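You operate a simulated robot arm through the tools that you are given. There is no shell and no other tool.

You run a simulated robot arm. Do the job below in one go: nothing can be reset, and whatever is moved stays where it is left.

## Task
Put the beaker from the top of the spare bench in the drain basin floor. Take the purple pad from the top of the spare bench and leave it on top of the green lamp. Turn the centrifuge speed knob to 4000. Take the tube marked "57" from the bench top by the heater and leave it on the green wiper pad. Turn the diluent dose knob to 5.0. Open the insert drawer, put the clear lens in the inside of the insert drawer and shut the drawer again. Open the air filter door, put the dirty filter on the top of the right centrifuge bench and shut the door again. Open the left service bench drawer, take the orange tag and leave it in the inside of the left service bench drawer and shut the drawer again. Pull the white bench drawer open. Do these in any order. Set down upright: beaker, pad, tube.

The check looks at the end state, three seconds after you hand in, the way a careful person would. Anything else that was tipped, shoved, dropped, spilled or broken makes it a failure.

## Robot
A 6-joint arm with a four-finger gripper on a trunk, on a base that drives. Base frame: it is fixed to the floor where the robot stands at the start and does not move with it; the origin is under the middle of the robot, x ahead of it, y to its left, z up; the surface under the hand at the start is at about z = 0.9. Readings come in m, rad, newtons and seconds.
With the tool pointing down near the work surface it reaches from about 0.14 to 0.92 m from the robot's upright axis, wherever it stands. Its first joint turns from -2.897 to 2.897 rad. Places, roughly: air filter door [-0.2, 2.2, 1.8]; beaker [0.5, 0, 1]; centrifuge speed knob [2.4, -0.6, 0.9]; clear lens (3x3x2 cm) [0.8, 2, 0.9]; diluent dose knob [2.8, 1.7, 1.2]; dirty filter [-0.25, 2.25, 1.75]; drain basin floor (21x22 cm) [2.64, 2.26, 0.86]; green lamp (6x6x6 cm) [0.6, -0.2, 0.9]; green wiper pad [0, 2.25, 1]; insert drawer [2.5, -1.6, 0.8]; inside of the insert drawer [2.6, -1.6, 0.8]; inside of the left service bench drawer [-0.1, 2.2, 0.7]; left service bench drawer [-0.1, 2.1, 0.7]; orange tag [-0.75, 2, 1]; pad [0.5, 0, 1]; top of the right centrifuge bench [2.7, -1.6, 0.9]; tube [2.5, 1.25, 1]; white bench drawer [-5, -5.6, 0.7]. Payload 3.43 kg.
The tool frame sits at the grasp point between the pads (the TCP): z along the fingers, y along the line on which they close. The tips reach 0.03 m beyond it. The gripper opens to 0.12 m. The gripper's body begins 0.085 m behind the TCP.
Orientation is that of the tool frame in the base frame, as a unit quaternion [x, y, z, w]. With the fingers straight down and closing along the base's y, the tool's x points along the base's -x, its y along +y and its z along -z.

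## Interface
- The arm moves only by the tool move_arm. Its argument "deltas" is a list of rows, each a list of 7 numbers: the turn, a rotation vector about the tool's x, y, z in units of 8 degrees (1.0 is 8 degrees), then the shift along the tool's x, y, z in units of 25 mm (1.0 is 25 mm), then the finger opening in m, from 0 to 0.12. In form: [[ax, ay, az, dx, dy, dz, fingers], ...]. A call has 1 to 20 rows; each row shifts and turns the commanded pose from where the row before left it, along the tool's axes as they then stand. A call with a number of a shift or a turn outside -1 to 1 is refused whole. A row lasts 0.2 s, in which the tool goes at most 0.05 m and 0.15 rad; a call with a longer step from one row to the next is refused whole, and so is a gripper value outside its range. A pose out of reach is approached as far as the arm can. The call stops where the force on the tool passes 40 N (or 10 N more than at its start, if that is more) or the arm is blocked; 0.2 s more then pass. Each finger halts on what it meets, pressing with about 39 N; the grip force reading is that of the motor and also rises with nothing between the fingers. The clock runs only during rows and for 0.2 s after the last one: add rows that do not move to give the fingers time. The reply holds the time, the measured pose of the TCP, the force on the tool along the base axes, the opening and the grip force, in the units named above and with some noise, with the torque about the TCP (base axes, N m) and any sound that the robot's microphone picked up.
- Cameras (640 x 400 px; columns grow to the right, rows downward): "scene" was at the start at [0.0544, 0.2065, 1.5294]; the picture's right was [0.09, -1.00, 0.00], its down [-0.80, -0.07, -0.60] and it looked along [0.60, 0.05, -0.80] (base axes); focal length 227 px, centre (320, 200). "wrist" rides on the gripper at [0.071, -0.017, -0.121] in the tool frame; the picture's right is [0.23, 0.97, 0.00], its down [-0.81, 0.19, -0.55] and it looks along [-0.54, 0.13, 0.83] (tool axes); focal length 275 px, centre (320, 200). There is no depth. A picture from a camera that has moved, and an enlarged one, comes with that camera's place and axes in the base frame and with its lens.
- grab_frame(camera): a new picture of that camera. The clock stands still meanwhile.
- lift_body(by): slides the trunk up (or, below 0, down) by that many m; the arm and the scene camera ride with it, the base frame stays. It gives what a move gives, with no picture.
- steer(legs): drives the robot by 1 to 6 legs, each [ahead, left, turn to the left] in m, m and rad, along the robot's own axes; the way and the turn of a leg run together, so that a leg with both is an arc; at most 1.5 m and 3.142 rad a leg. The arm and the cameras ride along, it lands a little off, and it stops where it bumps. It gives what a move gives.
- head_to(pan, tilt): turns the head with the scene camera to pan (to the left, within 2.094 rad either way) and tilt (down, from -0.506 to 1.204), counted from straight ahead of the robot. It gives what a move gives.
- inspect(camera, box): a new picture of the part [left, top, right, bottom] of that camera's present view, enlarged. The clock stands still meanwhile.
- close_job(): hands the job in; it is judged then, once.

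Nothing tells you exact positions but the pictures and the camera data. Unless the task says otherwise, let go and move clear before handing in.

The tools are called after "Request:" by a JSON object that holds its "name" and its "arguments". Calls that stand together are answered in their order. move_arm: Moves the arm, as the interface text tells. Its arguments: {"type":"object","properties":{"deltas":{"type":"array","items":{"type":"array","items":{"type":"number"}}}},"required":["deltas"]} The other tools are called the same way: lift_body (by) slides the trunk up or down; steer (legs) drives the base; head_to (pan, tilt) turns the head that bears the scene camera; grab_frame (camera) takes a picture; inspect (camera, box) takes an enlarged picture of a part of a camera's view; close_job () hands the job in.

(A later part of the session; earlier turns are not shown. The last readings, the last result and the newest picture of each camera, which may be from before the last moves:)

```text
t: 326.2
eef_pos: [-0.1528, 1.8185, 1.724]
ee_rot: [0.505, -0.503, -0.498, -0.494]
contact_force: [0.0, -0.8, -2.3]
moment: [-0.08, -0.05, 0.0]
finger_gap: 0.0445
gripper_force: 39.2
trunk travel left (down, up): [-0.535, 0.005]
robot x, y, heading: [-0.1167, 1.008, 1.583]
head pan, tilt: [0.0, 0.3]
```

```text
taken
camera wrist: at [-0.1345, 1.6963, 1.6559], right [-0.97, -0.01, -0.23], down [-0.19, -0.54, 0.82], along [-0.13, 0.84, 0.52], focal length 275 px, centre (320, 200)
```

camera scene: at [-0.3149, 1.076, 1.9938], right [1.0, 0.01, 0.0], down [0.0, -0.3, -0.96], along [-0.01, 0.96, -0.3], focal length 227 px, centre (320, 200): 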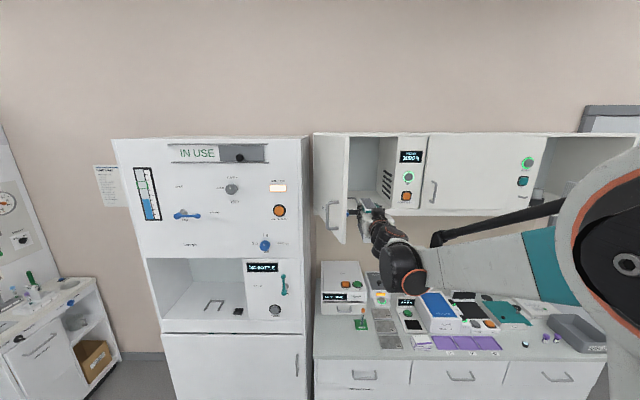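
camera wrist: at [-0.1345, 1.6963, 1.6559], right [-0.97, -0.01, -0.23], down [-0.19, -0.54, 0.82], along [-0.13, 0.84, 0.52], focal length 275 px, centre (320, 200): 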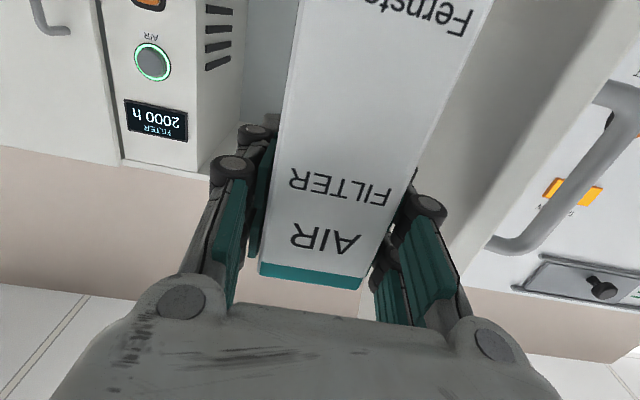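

The filter is out and held. The door can be shut on my way back, when I return for the lens. I'll back off, lower the trunk, and then carry the filter around the spare bench to the right centrifuge bench.

Request:
{"name": "steer", "arguments": {"legs": [[-0.3, 0, 0]]}}

Request:
{"name": "lift_body", "arguments": {"by": -0.5}}

Request:
{"name": "move_arm", "arguments": {"deltas": [[0, 0, 0, 0, 0, -0.8, 0.03], [0, 0, 0, 0, 0, -0.8, 0.03], [0, 0, 0, 0, 0, -0.8, 0.03], [0, 0, 0, 0, 0, -0.8, 0.03], [0, 0, 0, 0, 0, -0.8, 0.03], [0, 0, 0, 0, 0, -0.8, 0.03], [0, 0, 0, 0, 0, -0.8, 0.03], [0, 0, 0, 0, 0, 0, 0.03]]}}

Request:
{"name": "grab_frame", "arguments": {"camera": "scene"}}

Request:
{"name": "grab_frame", "arguments": {"camera": "wrist"}}

```text
t: 328.2
eef_pos: [-0.1445, 1.5216, 1.7244]
ee_rot: [-0.504, 0.505, 0.496, 0.495]
contact_force: [-0.4, -0.1, -1.4]
moment: [-0.03, 0.0, 0.01]
finger_gap: 0.0442
gripper_force: 39.0
trunk travel left (down, up): [-0.535, 0.005]
robot x, y, heading: [-0.1138, 0.7035, 1.572]
head pan, tilt: [0.0, 0.3]
```

```text
refused: -0.5 is not a number from -0.4 to 0.4
```

```text
t: 330.0
eef_pos: [-0.1452, 1.3823, 1.7248]
ee_rot: [-0.503, 0.506, 0.495, 0.496]
contact_force: [0.2, 1.0, -2.1]
moment: [-0.06, 0.01, 0.0]
finger_gap: 0.0447
gripper_force: 39.8
trunk travel left (down, up): [-0.535, 0.005]
robot x, y, heading: [-0.1145, 0.7101, 1.575]
head pan, tilt: [0.0, 0.3]
```

```text
taken
camera scene: at [-0.3123, 0.7816, 1.9937], right [1.0, 0.0, 0.0], down [0.0, -0.3, -0.95], along [0.0, 0.95, -0.3], focal length 227 px, centre (320, 200)
```

scene: 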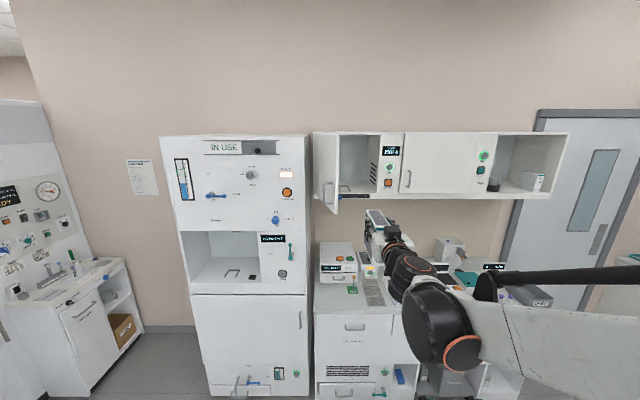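

```text
taken
camera wrist: at [-0.128, 1.2602, 1.6572], right [-0.97, 0.0, -0.23], down [-0.19, -0.54, 0.82], along [-0.12, 0.84, 0.52], focal length 275 px, centre (320, 200)
```

wrist: 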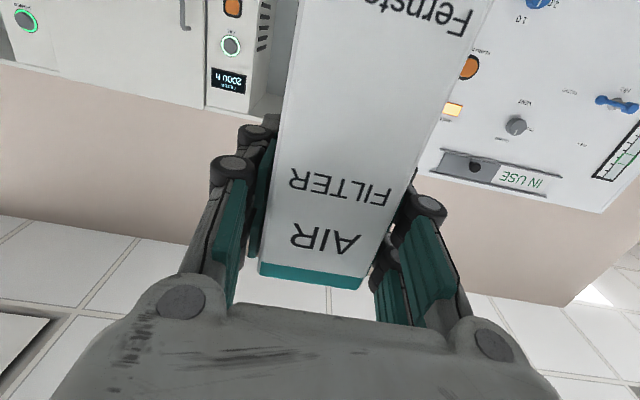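

Request:
{"name": "lift_body", "arguments": {"by": -0.4}}

Request:
{"name": "steer", "arguments": {"legs": [[0.54, 0, 0], [0, -1.5, 0], [0, -0.22, 0]]}}

Request:
{"name": "grab_frame", "arguments": {"camera": "scene"}}

```text
t: 333.9
eef_pos: [-0.1443, 1.3814, 1.3257]
ee_rot: [-0.504, 0.505, 0.496, 0.495]
contact_force: [0.5, -0.1, -1.7]
moment: [-0.01, 0.01, 0.0]
finger_gap: 0.0444
gripper_force: 38.5
trunk travel left (down, up): [-0.135, 0.405]
robot x, y, heading: [-0.1132, 0.707, 1.574]
head pan, tilt: [0.0, 0.3]
```

```text
t: 345.3
eef_pos: [1.588, 1.9065, 1.3257]
ee_rot: [-0.497, 0.512, 0.489, 0.502]
contact_force: [-0.4, 0.4, -1.4]
moment: [0.01, 0.02, -0.02]
finger_gap: 0.0443
gripper_force: 39.6
trunk travel left (down, up): [-0.135, 0.405]
robot x, y, heading: [1.6019, 1.2383, 1.549]
head pan, tilt: [0.0, 0.3]
```

```text
taken
camera scene: at [1.4059, 1.3102, 1.5938], right [1.0, -0.02, 0.0], down [-0.01, -0.3, -0.96], along [0.02, 0.95, -0.3], focal length 227 px, centre (320, 200)
```

scene: 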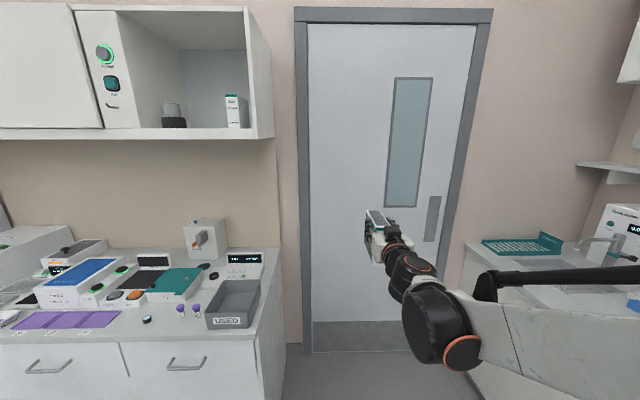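

Request:
{"name": "steer", "arguments": {"legs": [[0, 0, 3.14]]}}

Request:
{"name": "head_to", "arguments": {"pan": 0.3, "tilt": 0.5}}

Request:
{"name": "grab_frame", "arguments": {"camera": "scene"}}

```text
t: 353.1
eef_pos: [1.6379, 0.5589, 1.3247]
ee_rot: [0.505, 0.504, -0.495, 0.496]
contact_force: [-0.1, 0.4, -1.4]
moment: [0.02, 0.0, 0.02]
finger_gap: 0.0445
gripper_force: 39.1
trunk travel left (down, up): [-0.135, 0.405]
robot x, y, heading: [1.6019, 1.2321, -1.566]
head pan, tilt: [0.0, 0.3]
```

```text
t: 353.9
eef_pos: [1.6384, 0.5598, 1.3251]
ee_rot: [0.504, 0.505, -0.494, 0.497]
contact_force: [-0.2, 0.9, -1.6]
moment: [0.02, 0.02, 0.01]
finger_gap: 0.0443
gripper_force: 39.0
trunk travel left (down, up): [-0.135, 0.405]
robot x, y, heading: [1.6026, 1.2341, -1.564]
head pan, tilt: [0.3, 0.499]
```

```text
taken
camera scene: at [1.8316, 1.1669, 1.5754], right [-0.95, -0.3, 0.0], down [-0.14, 0.46, -0.88], along [0.26, -0.84, -0.48], focal length 227 px, centre (320, 200)
```

scene: 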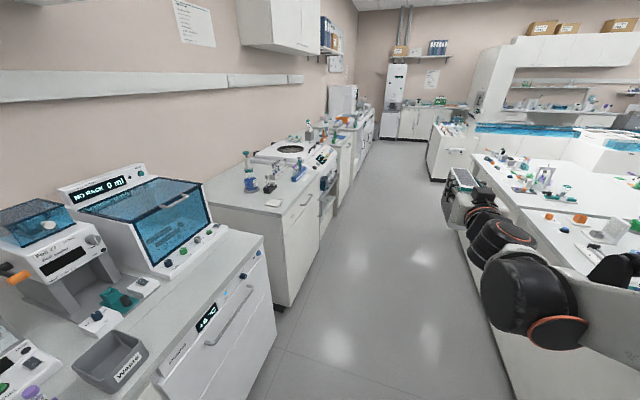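

The aisle is clear. I'll drive down it toward the right centrifuge bench.

Request:
{"name": "steer", "arguments": {"legs": [[1.4, 0, 0], [1.25, 0, 0]]}}

Request:
{"name": "head_to", "arguments": {"pan": 1.4, "tilt": 0.5}}

Request:
{"name": "grab_frame", "arguments": {"camera": "scene"}}

```text
t: 366.6
eef_pos: [1.6113, -2.0452, 1.3257]
ee_rot: [0.513, 0.496, -0.503, 0.488]
contact_force: [-1.4, 0.6, -1.6]
moment: [0.06, 0.04, 0.01]
finger_gap: 0.0444
gripper_force: 38.6
trunk travel left (down, up): [-0.135, 0.405]
robot x, y, heading: [1.5993, -1.3736, -1.599]
head pan, tilt: [0.3, 0.499]
```

```text
t: 367.9
eef_pos: [1.6118, -2.0444, 1.3261]
ee_rot: [0.513, 0.495, -0.503, 0.488]
contact_force: [0.3, -0.1, -2.1]
moment: [0.05, -0.04, -0.02]
finger_gap: 0.0443
gripper_force: 38.8
trunk travel left (down, up): [-0.135, 0.405]
robot x, y, heading: [1.6015, -1.3697, -1.603]
head pan, tilt: [1.4, 0.499]
```

```text
taken
camera scene: at [1.891, -1.3738, 1.5754], right [-0.2, -0.98, 0.0], down [-0.47, 0.09, -0.88], along [0.86, -0.17, -0.48], focal length 227 px, centre (320, 200)
```

scene: 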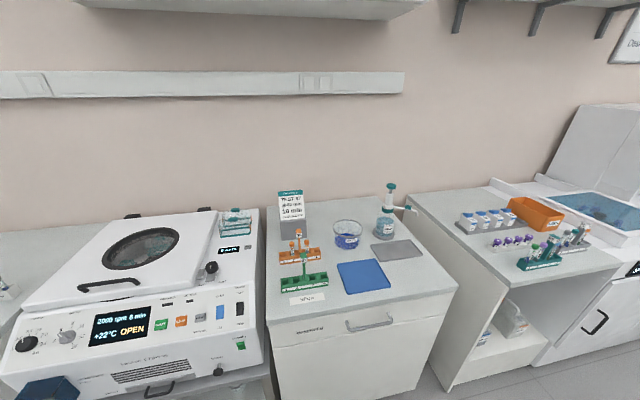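

Request:
{"name": "inspect", "arguments": {"camera": "scene", "box": [260, 170, 470, 390]}}

Request:
{"name": "inspect", "arguments": {"camera": "scene", "box": [0, 200, 270, 400]}}

Request:
{"name": "inspect", "arguments": {"camera": "scene", "box": [270, 280, 430, 370]}}

```text
1.82 times, centred on (365, 280) of scene
camera zoom: at [1.891, -1.3738, 1.5754], right [-0.2, -0.98, 0.0], down [-0.47, 0.09, -0.88], along [0.86, -0.17, -0.48], focal length 412 px, centre (238, 54)
```

zoom: 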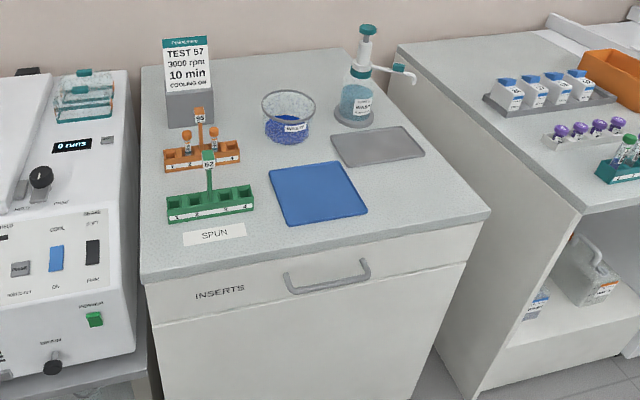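

```text
2.00 times, centred on (135, 300) of scene
camera zoom: at [1.891, -1.3738, 1.5754], right [-0.2, -0.98, 0.0], down [-0.47, 0.09, -0.88], along [0.86, -0.17, -0.48], focal length 454 px, centre (690, 0)
```

zoom: 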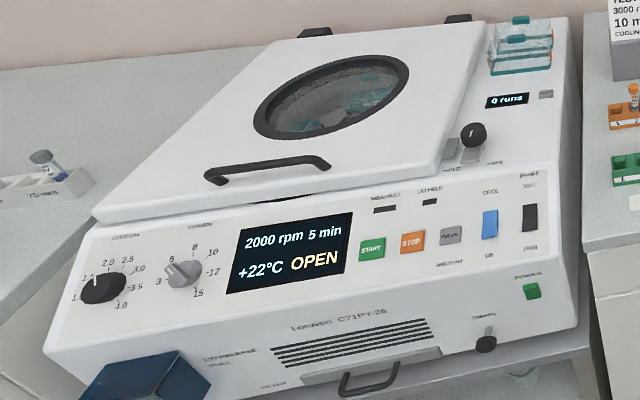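

```text
4.00 times, centred on (350, 325) of scene
camera zoom: at [1.891, -1.3738, 1.5754], right [-0.2, -0.98, 0.0], down [-0.47, 0.09, -0.88], along [0.86, -0.17, -0.48], focal length 908 px, centre (200, -300)
```

zoom: 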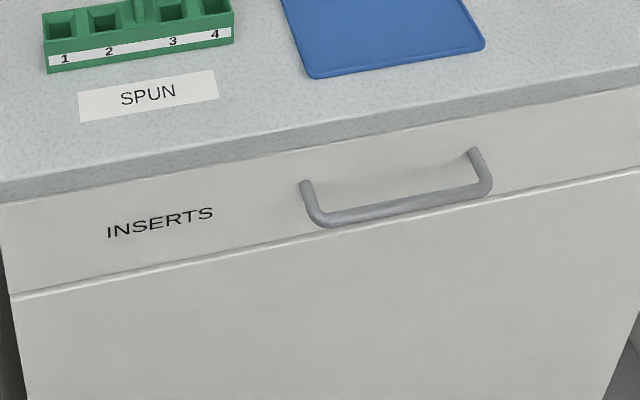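

The right centrifuge bench has a free patch at its front right, about x 2.37 to 2.51, y -1.96 to -1.76, between the blue and grey pads and the edge. I'll approach diagonally at about -50° so the filter fits there.

Request:
{"name": "steer", "arguments": {"legs": [[0, 0, 0.73], [0.06, 0.29, 0]]}}

Request:
{"name": "head_to", "arguments": {"pan": 0.1, "tilt": 0.65}}

Request:
{"name": "grab_frame", "arguments": {"camera": "scene"}}

Request:
{"name": "grab_frame", "arguments": {"camera": "wrist"}}

```text
t: 371.9
eef_pos: [2.3227, -1.726, 1.3249]
ee_rot: [0.304, 0.645, -0.298, 0.635]
contact_force: [-0.9, 0.0, -2.2]
moment: [0.02, 0.0, -0.01]
finger_gap: 0.0447
gripper_force: 39.3
trunk travel left (down, up): [-0.135, 0.405]
robot x, y, heading: [1.861, -1.2274, -0.869]
head pan, tilt: [1.4, 0.499]
```

```text
t: 373.3
eef_pos: [2.3218, -1.7264, 1.324]
ee_rot: [0.302, 0.646, -0.296, 0.636]
contact_force: [0.5, -0.2, -3.2]
moment: [-0.01, 0.02, -0.01]
finger_gap: 0.0443
gripper_force: 39.2
trunk travel left (down, up): [-0.135, 0.405]
robot x, y, heading: [1.8651, -1.2269, -0.871]
head pan, tilt: [0.099, 0.649]
```

```text
taken
camera scene: at [2.0669, -1.1465, 1.562], right [-0.7, -0.72, 0.0], down [-0.43, 0.42, -0.8], along [0.57, -0.55, -0.6], focal length 227 px, centre (320, 200)
```

scene: 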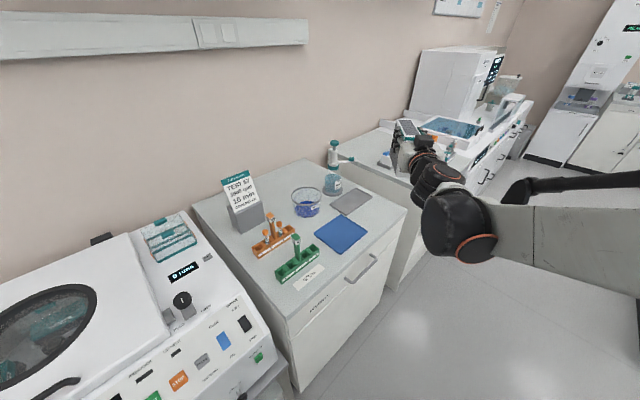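

```text
taken
camera wrist: at [2.2303, -1.6429, 1.2576], right [0.75, 0.63, -0.23], down [-0.2, 0.54, 0.82], along [0.64, -0.57, 0.52], focal length 275 px, centre (320, 200)
```

wrist: 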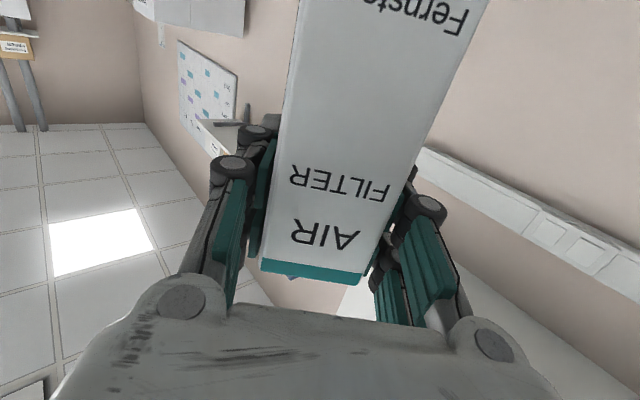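

Request:
{"name": "inspect", "arguments": {"camera": "scene", "box": [370, 100, 470, 200]}}

Request:
{"name": "inspect", "arguments": {"camera": "scene", "box": [230, 140, 430, 310]}}

```text
4.00 times, centred on (420, 150) of scene
camera zoom: at [2.0669, -1.1465, 1.562], right [-0.7, -0.72, 0.0], down [-0.43, 0.42, -0.8], along [0.57, -0.55, -0.6], focal length 908 px, centre (-80, 400)
```

zoom: 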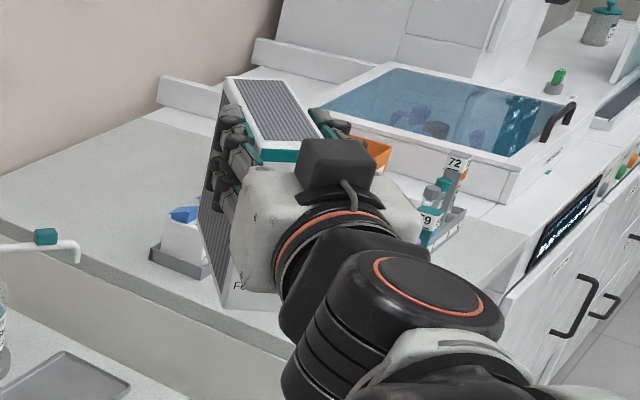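

```text
2.35 times, centred on (330, 225) of scene
camera zoom: at [2.0669, -1.1465, 1.562], right [-0.7, -0.72, 0.0], down [-0.43, 0.42, -0.8], along [0.57, -0.55, -0.6], focal length 534 px, centre (296, 141)
```

zoom: 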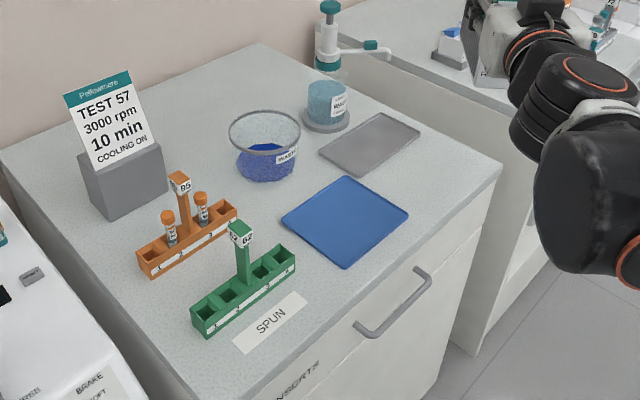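

I'll advance the hand 15 cm along its axis over the free patch, lower the trunk, and then bring the filter down with the arm.

Request:
{"name": "move_arm", "arguments": {"deltas": [[0, 0, 0, 0, 0, 0.98, 0.03], [0, 0, 0, 0, 0, 0.98, 0.03], [0, 0, 0, 0, 0, 0.98, 0.03], [0, 0, 0, 0, 0, 0.98, 0.03], [0, 0, 0, 0, 0, 0.98, 0.03], [0, 0, 0, 0, 0, 0.98, 0.03], [0, 0, 0, 0, 0, 0, 0.03]]}}

Request:
{"name": "lift_body", "arguments": {"by": -0.12}}

Request:
{"name": "grab_frame", "arguments": {"camera": "scene"}}

```text
t: 374.9
eef_pos: [2.4134, -1.8388, 1.3228]
ee_rot: [0.303, 0.646, -0.297, 0.635]
contact_force: [-0.2, -1.2, -1.5]
moment: [0.0, 0.02, 0.02]
finger_gap: 0.0443
gripper_force: 39.0
trunk travel left (down, up): [-0.135, 0.405]
robot x, y, heading: [1.8661, -1.229, -0.875]
head pan, tilt: [0.099, 0.649]
```

```text
t: 376.4
eef_pos: [2.4147, -1.8375, 1.2025]
ee_rot: [0.302, 0.645, -0.296, 0.636]
contact_force: [0.4, 0.2, -1.6]
moment: [0.05, 0.01, 0.02]
finger_gap: 0.0443
gripper_force: 38.6
trunk travel left (down, up): [-0.015, 0.525]
robot x, y, heading: [1.8654, -1.2272, -0.87]
head pan, tilt: [0.099, 0.649]
```

```text
taken
camera scene: at [2.0669, -1.1465, 1.4421], right [-0.7, -0.72, 0.0], down [-0.43, 0.42, -0.8], along [0.57, -0.55, -0.6], focal length 227 px, centre (320, 200)
```

scene: 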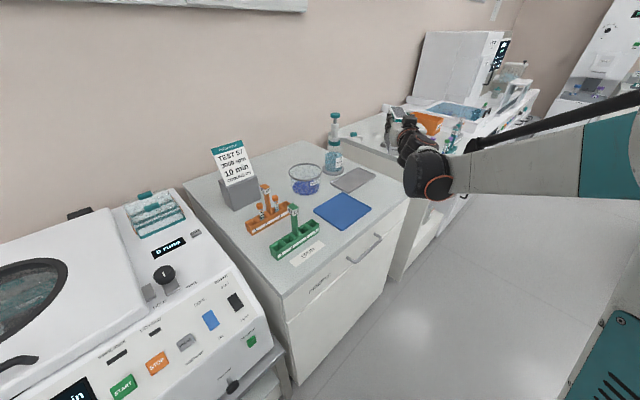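

Request:
{"name": "move_arm", "arguments": {"deltas": [[0, 0, 0, 0.8, 0, 0, 0.03], [0, 0, 0, 0.8, 0, 0, 0.03], [0, 0, 0, 0.8, 0, 0, 0.03], [0, 0, 0, 0.8, 0, 0, 0.03], [0, 0, 0, 0.8, 0, 0, 0.03], [0, 0, 0, 0.8, 0, 0, 0.03], [0, 0, 0, 0.8, 0, 0, 0.03], [0, 0, 0, 0, 0, 0, 0.03]]}}

Request:
{"name": "inspect", "arguments": {"camera": "scene", "box": [300, 100, 460, 270]}}

Request:
{"name": "grab_frame", "arguments": {"camera": "wrist"}}

```text
t: 378.2
eef_pos: [2.414, -1.8379, 1.0641]
ee_rot: [0.304, 0.645, -0.297, 0.635]
contact_force: [-0.8, -0.4, -1.9]
moment: [-0.01, 0.03, 0.01]
finger_gap: 0.0444
gripper_force: 39.0
trunk travel left (down, up): [-0.015, 0.525]
robot x, y, heading: [1.8616, -1.2337, -0.87]
head pan, tilt: [0.099, 0.649]
```

```text
2.35 times, centred on (380, 185) of scene
camera zoom: at [2.0671, -1.1468, 1.442], right [-0.7, -0.72, 0.0], down [-0.43, 0.42, -0.8], along [0.57, -0.55, -0.6], focal length 534 px, centre (179, 235)
```

zoom: 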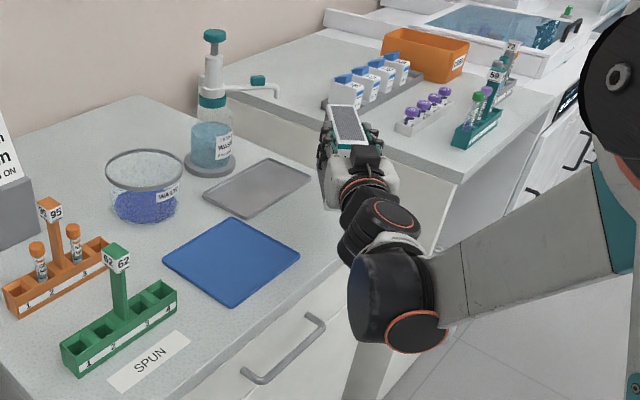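

```text
taken
camera wrist: at [2.3225, -1.7554, 0.9955], right [0.74, 0.63, -0.23], down [-0.2, 0.54, 0.82], along [0.64, -0.57, 0.52], focal length 275 px, centre (320, 200)
```

wrist: 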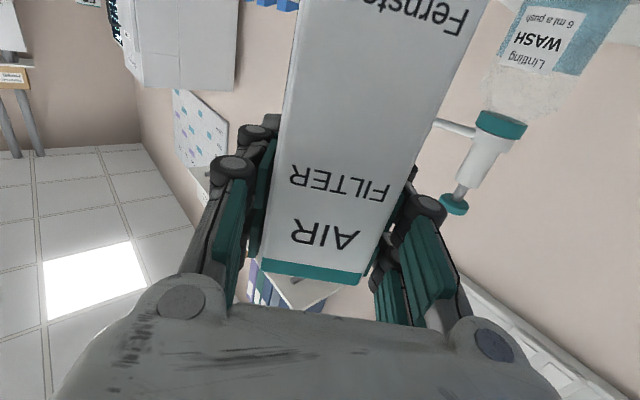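

Request:
{"name": "move_arm", "arguments": {"deltas": [[0, 0, 0, 0.7, 0, 0, 0.03], [0, 0, 0, 0.7, 0, 0, 0.03], [0, 0, 0, 0.4, 0, 0, 0.03], [0, 0, 0, 0, 0, 0, 0.03]]}}

Request:
{"name": "move_arm", "arguments": {"deltas": [[0, 0, 0, 0.2, 0, 0, 0.03], [0, 0, 0, 0, 0, 0, 0.03]]}}

Request:
{"name": "move_arm", "arguments": {"deltas": [[0, 0, 0, 0.2, 0, 0, 0.03], [0, 0, 0, 0, 0, 0, 0.03]]}}

```text
t: 379.2
eef_pos: [2.4121, -1.8352, 1.0174]
ee_rot: [0.303, 0.645, -0.297, 0.636]
contact_force: [0.1, -0.3, -1.6]
moment: [0.08, 0.0, -0.03]
finger_gap: 0.044
gripper_force: 39.2
trunk travel left (down, up): [-0.015, 0.525]
robot x, y, heading: [1.8633, -1.2276, -0.867]
head pan, tilt: [0.099, 0.649]
```

```text
t: 379.8
eef_pos: [2.413, -1.8366, 1.012]
ee_rot: [0.303, 0.646, -0.297, 0.635]
contact_force: [-0.6, -0.2, -1.4]
moment: [0.02, 0.0, -0.01]
finger_gap: 0.0443
gripper_force: 39.4
trunk travel left (down, up): [-0.015, 0.525]
robot x, y, heading: [1.8643, -1.2301, -0.873]
head pan, tilt: [0.099, 0.649]
```

```text
t: 380.4
eef_pos: [2.4118, -1.8345, 1.0075]
ee_rot: [0.303, 0.646, -0.296, 0.635]
contact_force: [0.3, -0.3, -1.0]
moment: [0.01, 0.01, 0.03]
finger_gap: 0.0445
gripper_force: 39.0
trunk travel left (down, up): [-0.015, 0.525]
robot x, y, heading: [1.8639, -1.2301, -0.869]
head pan, tilt: [0.099, 0.649]
```

Request:
{"name": "move_arm", "arguments": {"deltas": [[0, 0, 0, 0.15, 0, 0, 0.03], [0, 0, 0, 0, 0, 0, 0.03]]}}

Request:
{"name": "move_arm", "arguments": {"deltas": [[0, 0, 0, 0.12, 0, 0, 0.03], [0, 0, 0, 0, 0, 0, 0.03]]}}

Request:
{"name": "inspect", "arguments": {"camera": "scene", "box": [300, 100, 460, 270]}}

```text
t: 381.0
eef_pos: [2.4123, -1.8355, 1.0037]
ee_rot: [0.303, 0.646, -0.296, 0.635]
contact_force: [0.4, -0.3, -2.4]
moment: [0.02, 0.04, -0.01]
finger_gap: 0.0444
gripper_force: 39.2
trunk travel left (down, up): [-0.015, 0.525]
robot x, y, heading: [1.865, -1.2266, -0.865]
head pan, tilt: [0.099, 0.649]
```

```text
t: 381.6
eef_pos: [2.4138, -1.836, 1.0011]
ee_rot: [0.303, 0.645, -0.297, 0.635]
contact_force: [-0.5, 0.0, -0.9]
moment: [0.02, 0.05, -0.02]
finger_gap: 0.0446
gripper_force: 38.8
trunk travel left (down, up): [-0.015, 0.525]
robot x, y, heading: [1.8601, -1.2328, -0.867]
head pan, tilt: [0.099, 0.649]
```

```text
2.35 times, centred on (380, 185) of scene
camera zoom: at [2.067, -1.1466, 1.442], right [-0.7, -0.72, 0.0], down [-0.43, 0.42, -0.8], along [0.57, -0.55, -0.6], focal length 534 px, centre (179, 235)
```

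zoom: 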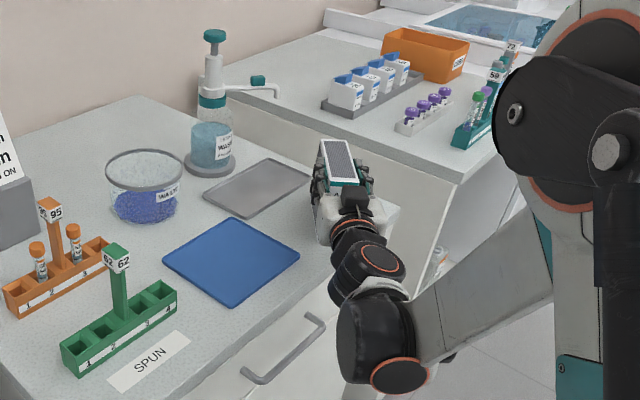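

Request:
{"name": "move_arm", "arguments": {"deltas": [[0, 0, 0, 0.12, 0, 0, 0.03], [0, 0, 0, 0, 0, 0, 0.03]]}}

Request:
{"name": "move_arm", "arguments": {"deltas": [[0, 0, 0, 0.12, 0, 0, 0.03], [0, 0, 0, 0, 0, 0, 0.03]]}}

Request:
{"name": "move_arm", "arguments": {"deltas": [[0, 0, 0, 0.12, 0, 0, 0.03], [0, 0, 0, 0, 0, 0, 0.03]]}}

```text
t: 382.2
eef_pos: [2.4134, -1.8365, 0.9973]
ee_rot: [0.303, 0.646, -0.296, 0.635]
contact_force: [0.1, -0.1, -1.4]
moment: [0.01, 0.01, -0.01]
finger_gap: 0.0442
gripper_force: 38.8
trunk travel left (down, up): [-0.015, 0.525]
robot x, y, heading: [1.8608, -1.2324, -0.873]
head pan, tilt: [0.099, 0.649]
```

```text
t: 382.8
eef_pos: [2.4108, -1.8344, 0.9968]
ee_rot: [0.303, 0.646, -0.297, 0.635]
contact_force: [6.6, -7.3, 31.5]
moment: [-0.73, -0.49, -0.01]
finger_gap: 0.0448
gripper_force: 39.0
trunk travel left (down, up): [-0.015, 0.525]
robot x, y, heading: [1.8659, -1.2319, -0.868]
head pan, tilt: [0.099, 0.649]
```

```text
t: 383.4
eef_pos: [2.4115, -1.8344, 0.9932]
ee_rot: [0.303, 0.645, -0.298, 0.636]
contact_force: [-2.1, 0.4, 14.8]
moment: [-0.29, 0.21, -0.12]
finger_gap: 0.0446
gripper_force: 39.0
trunk travel left (down, up): [-0.015, 0.525]
robot x, y, heading: [1.8602, -1.2315, -0.869]
head pan, tilt: [0.099, 0.649]
```

The filter stands on the bench. I'll relieve the pressure, open, and withdraw straight back.

Request:
{"name": "move_arm", "arguments": {"deltas": [[0, 0, 0, -0.06, 0, 0, 0.03], [0, 0, 0, 0, 0, 0, 0.04], [0, 0, 0, 0, 0, 0, 0.05], [0, 0, 0, 0, 0, 0, 0.06], [0, 0, 0, 0, 0, 0, 0.075], [0, 0, 0, 0, 0, 0, 0.08], [0, 0, 0, 0, 0, 0, 0.08]]}}

Request:
{"name": "grab_frame", "arguments": {"camera": "wrist"}}

Request:
{"name": "inspect", "arguments": {"camera": "scene", "box": [300, 100, 460, 270]}}

```text
t: 385.0
eef_pos: [2.4137, -1.8359, 0.9942]
ee_rot: [0.303, 0.646, -0.296, 0.635]
contact_force: [0.8, 0.5, 0.0]
moment: [0.01, -0.06, 0.0]
finger_gap: 0.0803
gripper_force: 0.1
trunk travel left (down, up): [-0.015, 0.525]
robot x, y, heading: [1.8632, -1.231, -0.872]
head pan, tilt: [0.099, 0.649]
```

```text
taken
camera wrist: at [2.322, -1.7521, 0.926], right [0.75, 0.63, -0.23], down [-0.2, 0.54, 0.82], along [0.64, -0.57, 0.52], focal length 275 px, centre (320, 200)
```

wrist: 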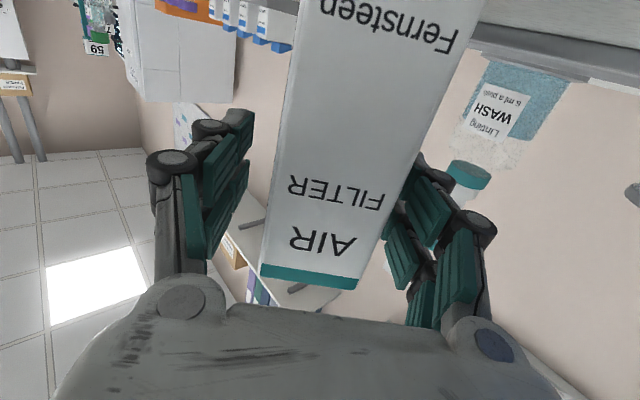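

```text
2.35 times, centred on (380, 185) of scene
camera zoom: at [2.0669, -1.1465, 1.442], right [-0.7, -0.72, 0.0], down [-0.43, 0.42, -0.8], along [0.57, -0.55, -0.6], focal length 534 px, centre (179, 235)
```

zoom: 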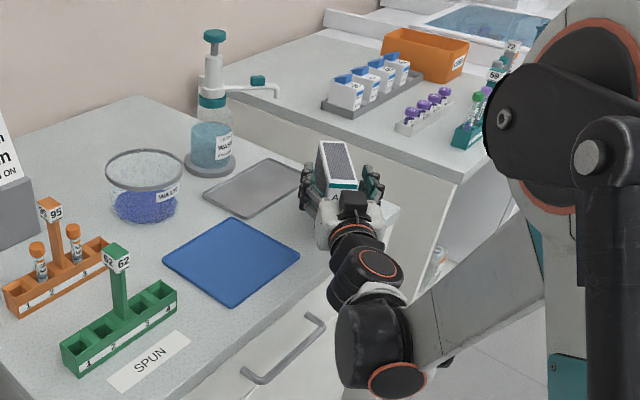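

Request:
{"name": "move_arm", "arguments": {"deltas": [[0, 0, 0, 0, 0, -0.4, 0.085], [0, 0, 0, 0, 0, -0.6, 0.085], [0, 0, 0, 0, 0, -0.8, 0.085], [0, 0, 0, 0, 0, -0.8, 0.085], [0, 0, 0, 0, 0, -0.8, 0.085], [0, 0, 0, 0, 0, -0.8, 0.085], [0, 0, 0, 0, 0, -0.8, 0.085], [0, 0, 0, 0, 0, 0, 0.085]]}}

Request:
{"name": "steer", "arguments": {"legs": [[-0.15, 0, 0]]}}

Request:
{"name": "grab_frame", "arguments": {"camera": "wrist"}}

Request:
{"name": "grab_frame", "arguments": {"camera": "scene"}}

```text
t: 386.8
eef_pos: [2.3313, -1.7386, 0.9961]
ee_rot: [0.303, 0.647, -0.296, 0.634]
contact_force: [0.0, 0.2, -0.6]
moment: [0.04, 0.0, 0.01]
finger_gap: 0.0849
gripper_force: 0.1
trunk travel left (down, up): [-0.015, 0.525]
robot x, y, heading: [1.863, -1.2296, -0.867]
head pan, tilt: [0.099, 0.649]
```

```text
t: 388.2
eef_pos: [2.2353, -1.6244, 0.9956]
ee_rot: [0.303, 0.646, -0.296, 0.635]
contact_force: [0.1, -1.0, 0.6]
moment: [-0.01, -0.02, 0.03]
finger_gap: 0.0851
gripper_force: 0.1
trunk travel left (down, up): [-0.015, 0.525]
robot x, y, heading: [1.7615, -1.112, -0.861]
head pan, tilt: [0.099, 0.649]
```

```text
taken
camera wrist: at [2.1444, -1.5412, 0.9282], right [0.75, 0.63, -0.23], down [-0.2, 0.53, 0.82], along [0.64, -0.57, 0.52], focal length 275 px, centre (320, 200)
```

wrist: 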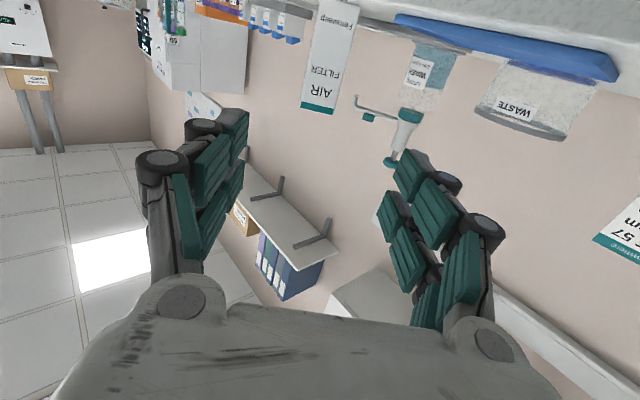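

```text
taken
camera scene: at [1.9699, -1.0317, 1.442], right [-0.7, -0.72, 0.0], down [-0.43, 0.42, -0.8], along [0.57, -0.55, -0.6], focal length 227 px, centre (320, 200)
```

scene: 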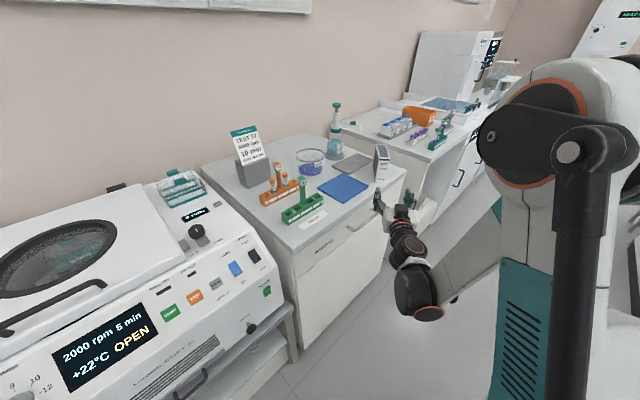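

Request:
{"name": "inspect", "arguments": {"camera": "scene", "box": [310, 110, 440, 250]}}

```text
2.86 times, centred on (375, 180) of scene
camera zoom: at [1.9699, -1.0317, 1.442], right [-0.7, -0.72, 0.0], down [-0.43, 0.42, -0.8], along [0.57, -0.55, -0.6], focal length 648 px, centre (163, 257)
```

zoom: 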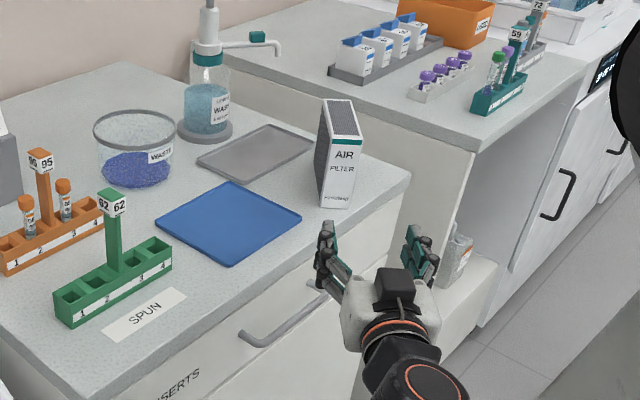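

The filter stands free and upright on the bench top. Next is the centrifuge speed knob: I'll raise the trunk, back away, and turn to face the centrifuge.

Request:
{"name": "lift_body", "arguments": {"by": 0.11}}

Request:
{"name": "steer", "arguments": {"legs": [[-0.45, 0, 0], [0, 0, 0.865]]}}

Request:
{"name": "head_to", "arguments": {"pan": 0.0, "tilt": 0.55}}

Request:
{"name": "grab_frame", "arguments": {"camera": "scene"}}

Request:
{"name": "grab_frame", "arguments": {"camera": "wrist"}}

```text
t: 389.6
eef_pos: [2.2348, -1.6242, 1.1077]
ee_rot: [0.304, 0.646, -0.297, 0.634]
contact_force: [-0.1, 0.1, 0.1]
moment: [-0.01, 0.03, 0.01]
finger_gap: 0.085
gripper_force: 0.0
trunk travel left (down, up): [-0.125, 0.415]
robot x, y, heading: [1.767, -1.1145, -0.866]
head pan, tilt: [0.099, 0.649]
```

```text
t: 394.6
eef_pos: [2.1695, -0.7428, 1.1059]
ee_rot: [0.002, 0.714, 0.0, 0.7]
contact_force: [0.5, 1.0, 0.3]
moment: [-0.01, 0.01, -0.03]
finger_gap: 0.0849
gripper_force: 0.2
trunk travel left (down, up): [-0.125, 0.415]
robot x, y, heading: [1.479, -0.7723, 0.004]
head pan, tilt: [0.099, 0.649]
```

```text
t: 395.3
eef_pos: [2.1702, -0.7406, 1.1061]
ee_rot: [0.002, 0.714, 0.0, 0.7]
contact_force: [1.1, 0.0, -0.7]
moment: [-0.02, 0.01, -0.01]
finger_gap: 0.0851
gripper_force: 0.1
trunk travel left (down, up): [-0.125, 0.415]
robot x, y, heading: [1.4797, -0.7754, 0.004]
head pan, tilt: [0.0, 0.55]
```

```text
taken
camera scene: at [1.5491, -0.5736, 1.5608], right [0.0, -1.0, 0.0], down [-0.52, 0.0, -0.85], along [0.85, 0.0, -0.52], focal length 227 px, centre (320, 200)
```

scene: 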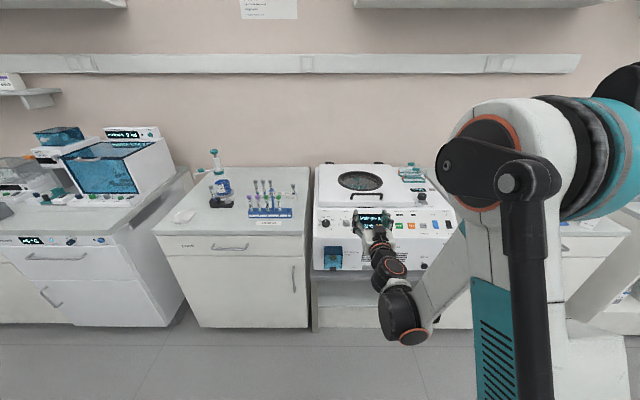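

```text
taken
camera wrist: at [2.0484, -0.7578, 1.0383], right [0.0, 0.97, -0.23], down [-0.54, 0.19, 0.82], along [0.84, 0.12, 0.52], focal length 275 px, centre (320, 200)
```

wrist: 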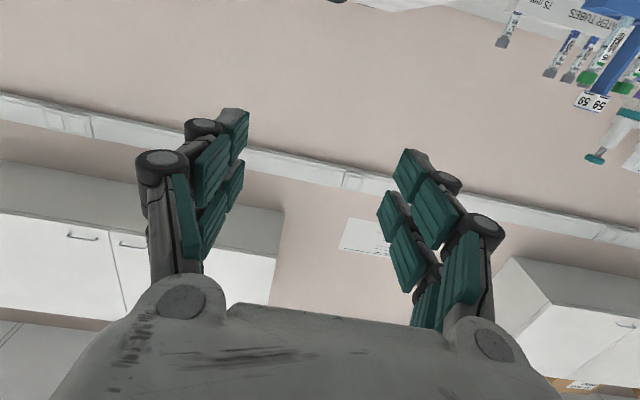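

Request:
{"name": "inspect", "arguments": {"camera": "scene", "box": [300, 150, 460, 290]}}

Request:
{"name": "inspect", "arguments": {"camera": "scene", "box": [310, 200, 365, 280]}}

```text
2.86 times, centred on (380, 220) of scene
camera zoom: at [1.5491, -0.5736, 1.5608], right [0.0, -1.0, 0.0], down [-0.52, 0.0, -0.85], along [0.85, 0.0, -0.52], focal length 648 px, centre (149, 143)
```

zoom: 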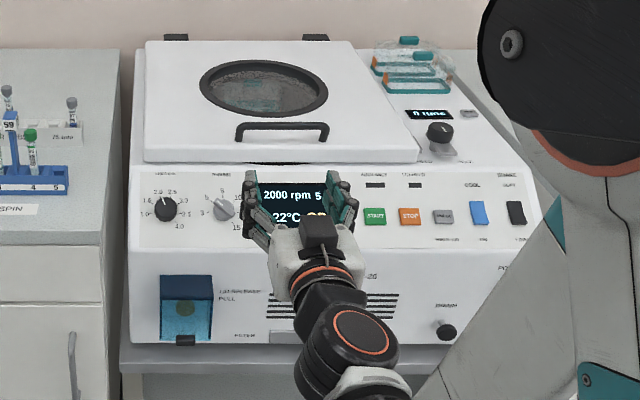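

```text
5.00 times, centred on (338, 240) of scene
camera zoom: at [1.5491, -0.5736, 1.5608], right [0.0, -1.0, 0.0], down [-0.52, 0.0, -0.85], along [0.85, 0.0, -0.52], focal length 1134 px, centre (232, 0)
```

zoom: 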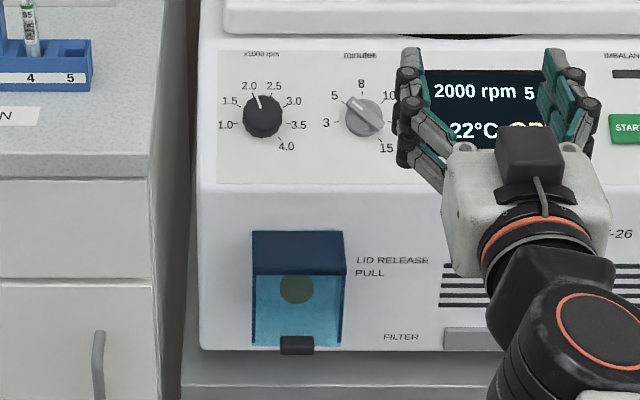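

The speed knob shows 2.0 (×1000 rpm) and sits near (2.44, -0.603, 0.883); 4.0 is at +140° on its scale, so it needs +160°. I'll tilt the tool 45° down and look at the panel with the wrist camera to find its slope.

Request:
{"name": "move_arm", "arguments": {"deltas": [[0, 0.9375, 0, 0, 0, 0, 0.06], [0, 0.9375, 0, 0, 0, 0, 0.06], [0, 0.9375, 0, 0, 0, 0, 0.06], [0, 0.9375, 0, 0, 0, 0, 0.06], [0, 0.9375, 0, 0, 0, 0, 0.06], [0, 0.9375, 0, 0, 0, 0, 0.06], [0, 0, 0, 0, 0.9, 0, 0.06], [0, 0, 0, 0, 0.9, 0, 0.06], [0, 0, 0, 0, 0.9, 0, 0.06], [0, 0, 0, 0, 0.9, 0, 0.06], [0, 0, 0, 0, 0.9, 0, 0.06], [0, 0, 0, 0, 0.9, 0, 0.06], [0, 0, 0, 0, 0, 0, 0.06]]}}

Request:
{"name": "grab_frame", "arguments": {"camera": "wrist"}}

Request:
{"name": "grab_frame", "arguments": {"camera": "scene"}}

```text
t: 398.1
eef_pos: [2.1725, -0.6113, 1.106]
ee_rot: [0.008, 0.914, -0.003, 0.405]
contact_force: [0.2, -0.1, 0.5]
moment: [0.0, -0.01, 0.01]
finger_gap: 0.0599
gripper_force: 0.1
out of reach, approached as far as the arm can: row 1
trunk travel left (down, up): [-0.125, 0.415]
robot x, y, heading: [1.4796, -0.7754, 0.002]
head pan, tilt: [0.0, 0.55]
```

```text
taken
camera wrist: at [2.0353, -0.6255, 1.1373], right [-0.14, 0.98, -0.17], down [0.14, 0.19, 0.97], along [0.98, 0.11, -0.16], focal length 275 px, centre (320, 200)
```

wrist: 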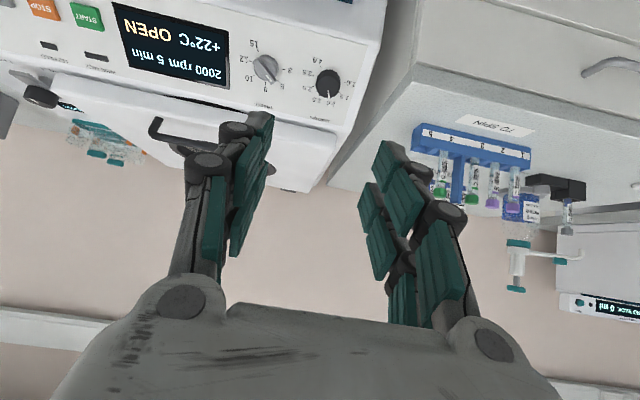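

```text
taken
camera scene: at [1.5491, -0.5733, 1.5608], right [0.0, -1.0, 0.0], down [-0.52, 0.0, -0.85], along [0.85, 0.0, -0.52], focal length 227 px, centre (320, 200)
```

scene: 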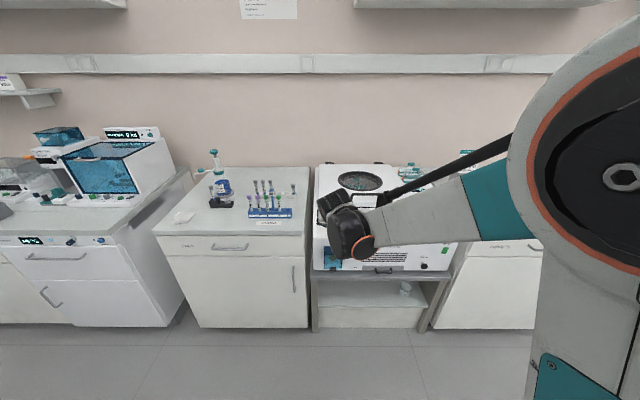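

Request:
{"name": "inspect", "arguments": {"camera": "wrist", "box": [240, 20, 400, 150]}}

Request:
{"name": "inspect", "arguments": {"camera": "wrist", "box": [290, 50, 370, 120]}}

```text
3.08 times, centred on (320, 85) of wrist
camera zoom: at [2.0353, -0.6255, 1.1373], right [-0.14, 0.98, -0.17], down [0.14, 0.19, 0.97], along [0.98, 0.11, -0.16], focal length 847 px, centre (320, 554)
```

zoom: 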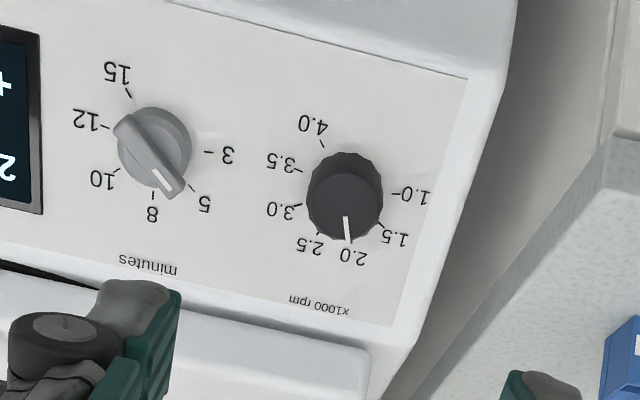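

```text
5.71 times, centred on (330, 85) of wrist
camera zoom: at [2.0353, -0.6255, 1.1373], right [-0.14, 0.98, -0.17], down [0.14, 0.19, 0.97], along [0.98, 0.11, -0.16], focal length 1573 px, centre (263, 857)
```

zoom: 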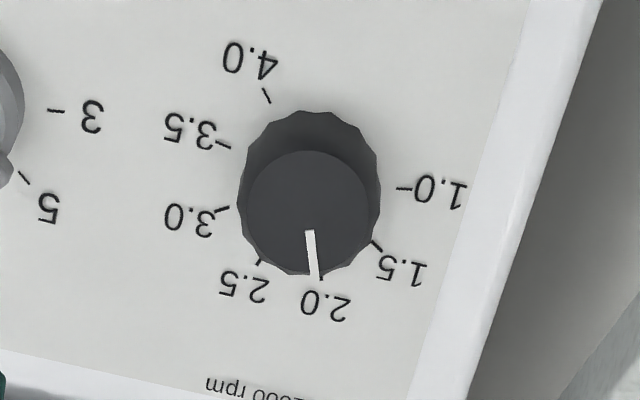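

The panel slopes so that its normal is about 50° above horizontal, and the knob is about 4 cm across. I'll move the base closer, set the tool to 50° down, and line up on the knob axis.

Request:
{"name": "steer", "arguments": {"legs": [[0.1, 0.12, 0]]}}

Request:
{"name": "move_arm", "arguments": {"deltas": [[0, 0.97, 0, 0, 0, 0, 0.07], [0, 0, 0, 0, 0, 0, 0.07]]}}

Request:
{"name": "grab_frame", "arguments": {"camera": "wrist"}}

```text
t: 399.5
eef_pos: [2.2739, -0.4915, 1.1067]
ee_rot: [0.008, 0.914, -0.003, 0.405]
contact_force: [0.7, 0.5, -0.3]
moment: [-0.02, -0.01, 0.03]
finger_gap: 0.0601
gripper_force: 0.1
trunk travel left (down, up): [-0.125, 0.415]
robot x, y, heading: [1.5827, -0.6577, 0.004]
head pan, tilt: [0.0, 0.55]
```

```text
t: 400.1
eef_pos: [2.2741, -0.4918, 1.1076]
ee_rot: [0.01, 0.94, -0.003, 0.342]
contact_force: [0.8, 0.3, -0.8]
moment: [0.0, 0.01, 0.04]
finger_gap: 0.0699
gripper_force: 0.1
trunk travel left (down, up): [-0.125, 0.415]
robot x, y, heading: [1.5805, -0.6532, 0.003]
head pan, tilt: [0.0, 0.55]
```

```text
taken
camera wrist: at [2.1419, -0.5065, 1.1559], right [-0.16, 0.98, -0.15], down [0.27, 0.18, 0.94], along [0.95, 0.11, -0.29], focal length 275 px, centre (320, 200)
```

wrist: 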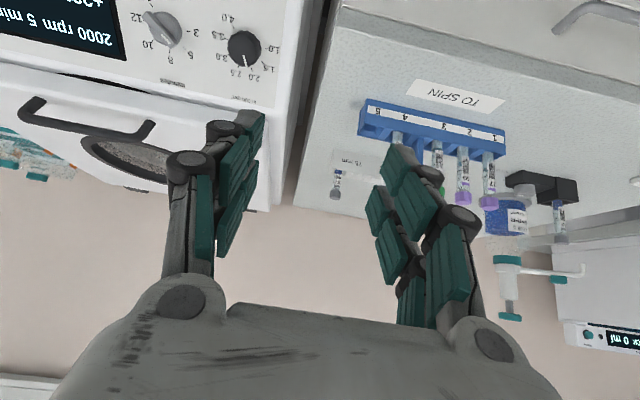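

Request:
{"name": "move_arm", "arguments": {"deltas": [[0, 0, 0, 0.085, -0.608, 0.91, 0.07], [0, 0, 0, 0.085, -0.608, 0.91, 0.07], [0, 0, 0, 0.085, -0.608, 0.91, 0.07], [0, 0, 0, 0.085, -0.608, 0.91, 0.07], [0, 0, 0, 0.085, -0.608, 0.91, 0.07], [0, 0, 0, 0.085, -0.608, 0.91, 0.07], [0, 0, 0, 0.085, -0.608, 0.91, 0.07], [0, 0, 0, 0, 0, 0, 0.07]]}}

Request:
{"name": "grab_frame", "arguments": {"camera": "wrist"}}

Request:
{"name": "inspect", "arguments": {"camera": "wrist", "box": [240, 20, 400, 150]}}

```text
t: 401.9
eef_pos: [2.364, -0.6012, 0.9742]
ee_rot: [0.01, 0.94, -0.003, 0.34]
contact_force: [1.1, -0.9, 0.7]
moment: [0.01, 0.0, 0.01]
finger_gap: 0.0698
gripper_force: 0.1
trunk travel left (down, up): [-0.125, 0.415]
robot x, y, heading: [1.5836, -0.6536, 0.005]
head pan, tilt: [0.0, 0.55]
```

```text
taken
camera wrist: at [2.2314, -0.6156, 1.0232], right [-0.16, 0.98, -0.15], down [0.27, 0.19, 0.94], along [0.95, 0.11, -0.29], focal length 275 px, centre (320, 200)
```

wrist: 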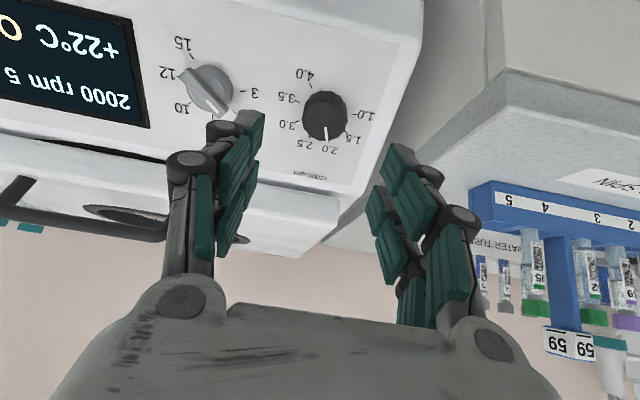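

```text
3.08 times, centred on (320, 85) of wrist
camera zoom: at [2.2314, -0.6156, 1.0232], right [-0.16, 0.98, -0.15], down [0.27, 0.19, 0.94], along [0.95, 0.11, -0.29], focal length 847 px, centre (320, 554)
```

zoom: 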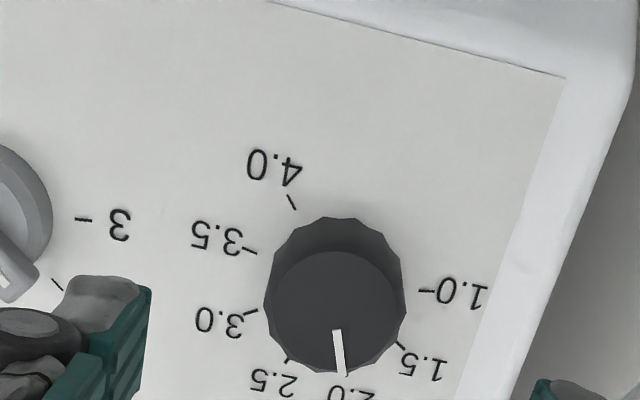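

The tool axis passes within 3 mm of the knob axis. I'll correct that, pre-roll the hand by -80°, and approach.

Request:
{"name": "move_arm", "arguments": {"deltas": [[0, 0, 0, -0.07, 0.11, 0, 0.07], [0, 0, -1, 0, 0, 0, 0.07], [0, 0, -1, 0, 0, 0, 0.07], [0, 0, -1, 0, 0, 0, 0.07], [0, 0, -1, 0, 0, 0, 0.07], [0, 0, -1, 0, 0, 0, 0.07], [0, 0, -1, 0, 0, 0, 0.07], [0, 0, -1, 0, 0, 0, 0.07], [0, 0, -1, 0, 0, 0, 0.07], [0, 0, -1, 0, 0, 0, 0.07], [0, 0, -1, 0, 0, 0, 0.07], [0, 0, 0, 0, 0, 0.8, 0.07], [0, 0, 0, 0, 0, 0.8, 0.07], [0, 0, 0, 0, 0, 0, 0.07]]}}

Request:
{"name": "grab_frame", "arguments": {"camera": "wrist"}}

Request:
{"name": "inspect", "arguments": {"camera": "scene", "box": [280, 140, 440, 290]}}

```text
t: 404.9
eef_pos: [2.3905, -0.5979, 0.945]
ee_rot: [-0.597, 0.726, -0.222, 0.26]
contact_force: [0.3, 0.3, -0.2]
moment: [0.03, 0.0, 0.04]
finger_gap: 0.0701
gripper_force: 0.1
trunk travel left (down, up): [-0.125, 0.415]
robot x, y, heading: [1.5827, -0.6524, 0.005]
head pan, tilt: [0.0, 0.55]
```

```text
taken
camera wrist: at [2.3154, -0.6701, 1.0414], right [-0.77, -0.04, -0.64], down [-0.38, 0.84, 0.39], along [0.52, 0.54, -0.66], focal length 275 px, centre (320, 200)
```

wrist: 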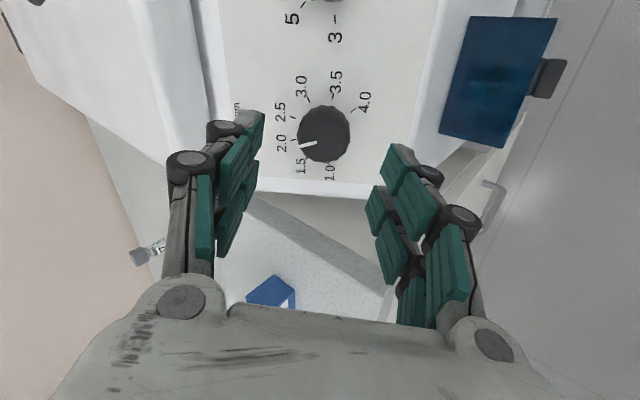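

```text
2.67 times, centred on (360, 215) of scene
camera zoom: at [1.6512, -0.4526, 1.5608], right [0.0, -1.0, 0.0], down [-0.52, 0.0, -0.85], along [0.85, 0.0, -0.52], focal length 605 px, centre (213, 160)
```

zoom: 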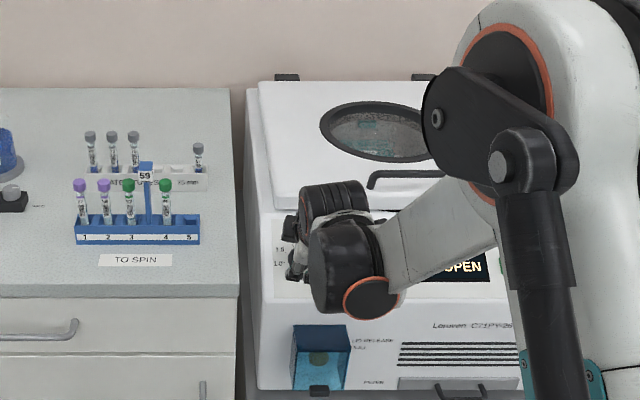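

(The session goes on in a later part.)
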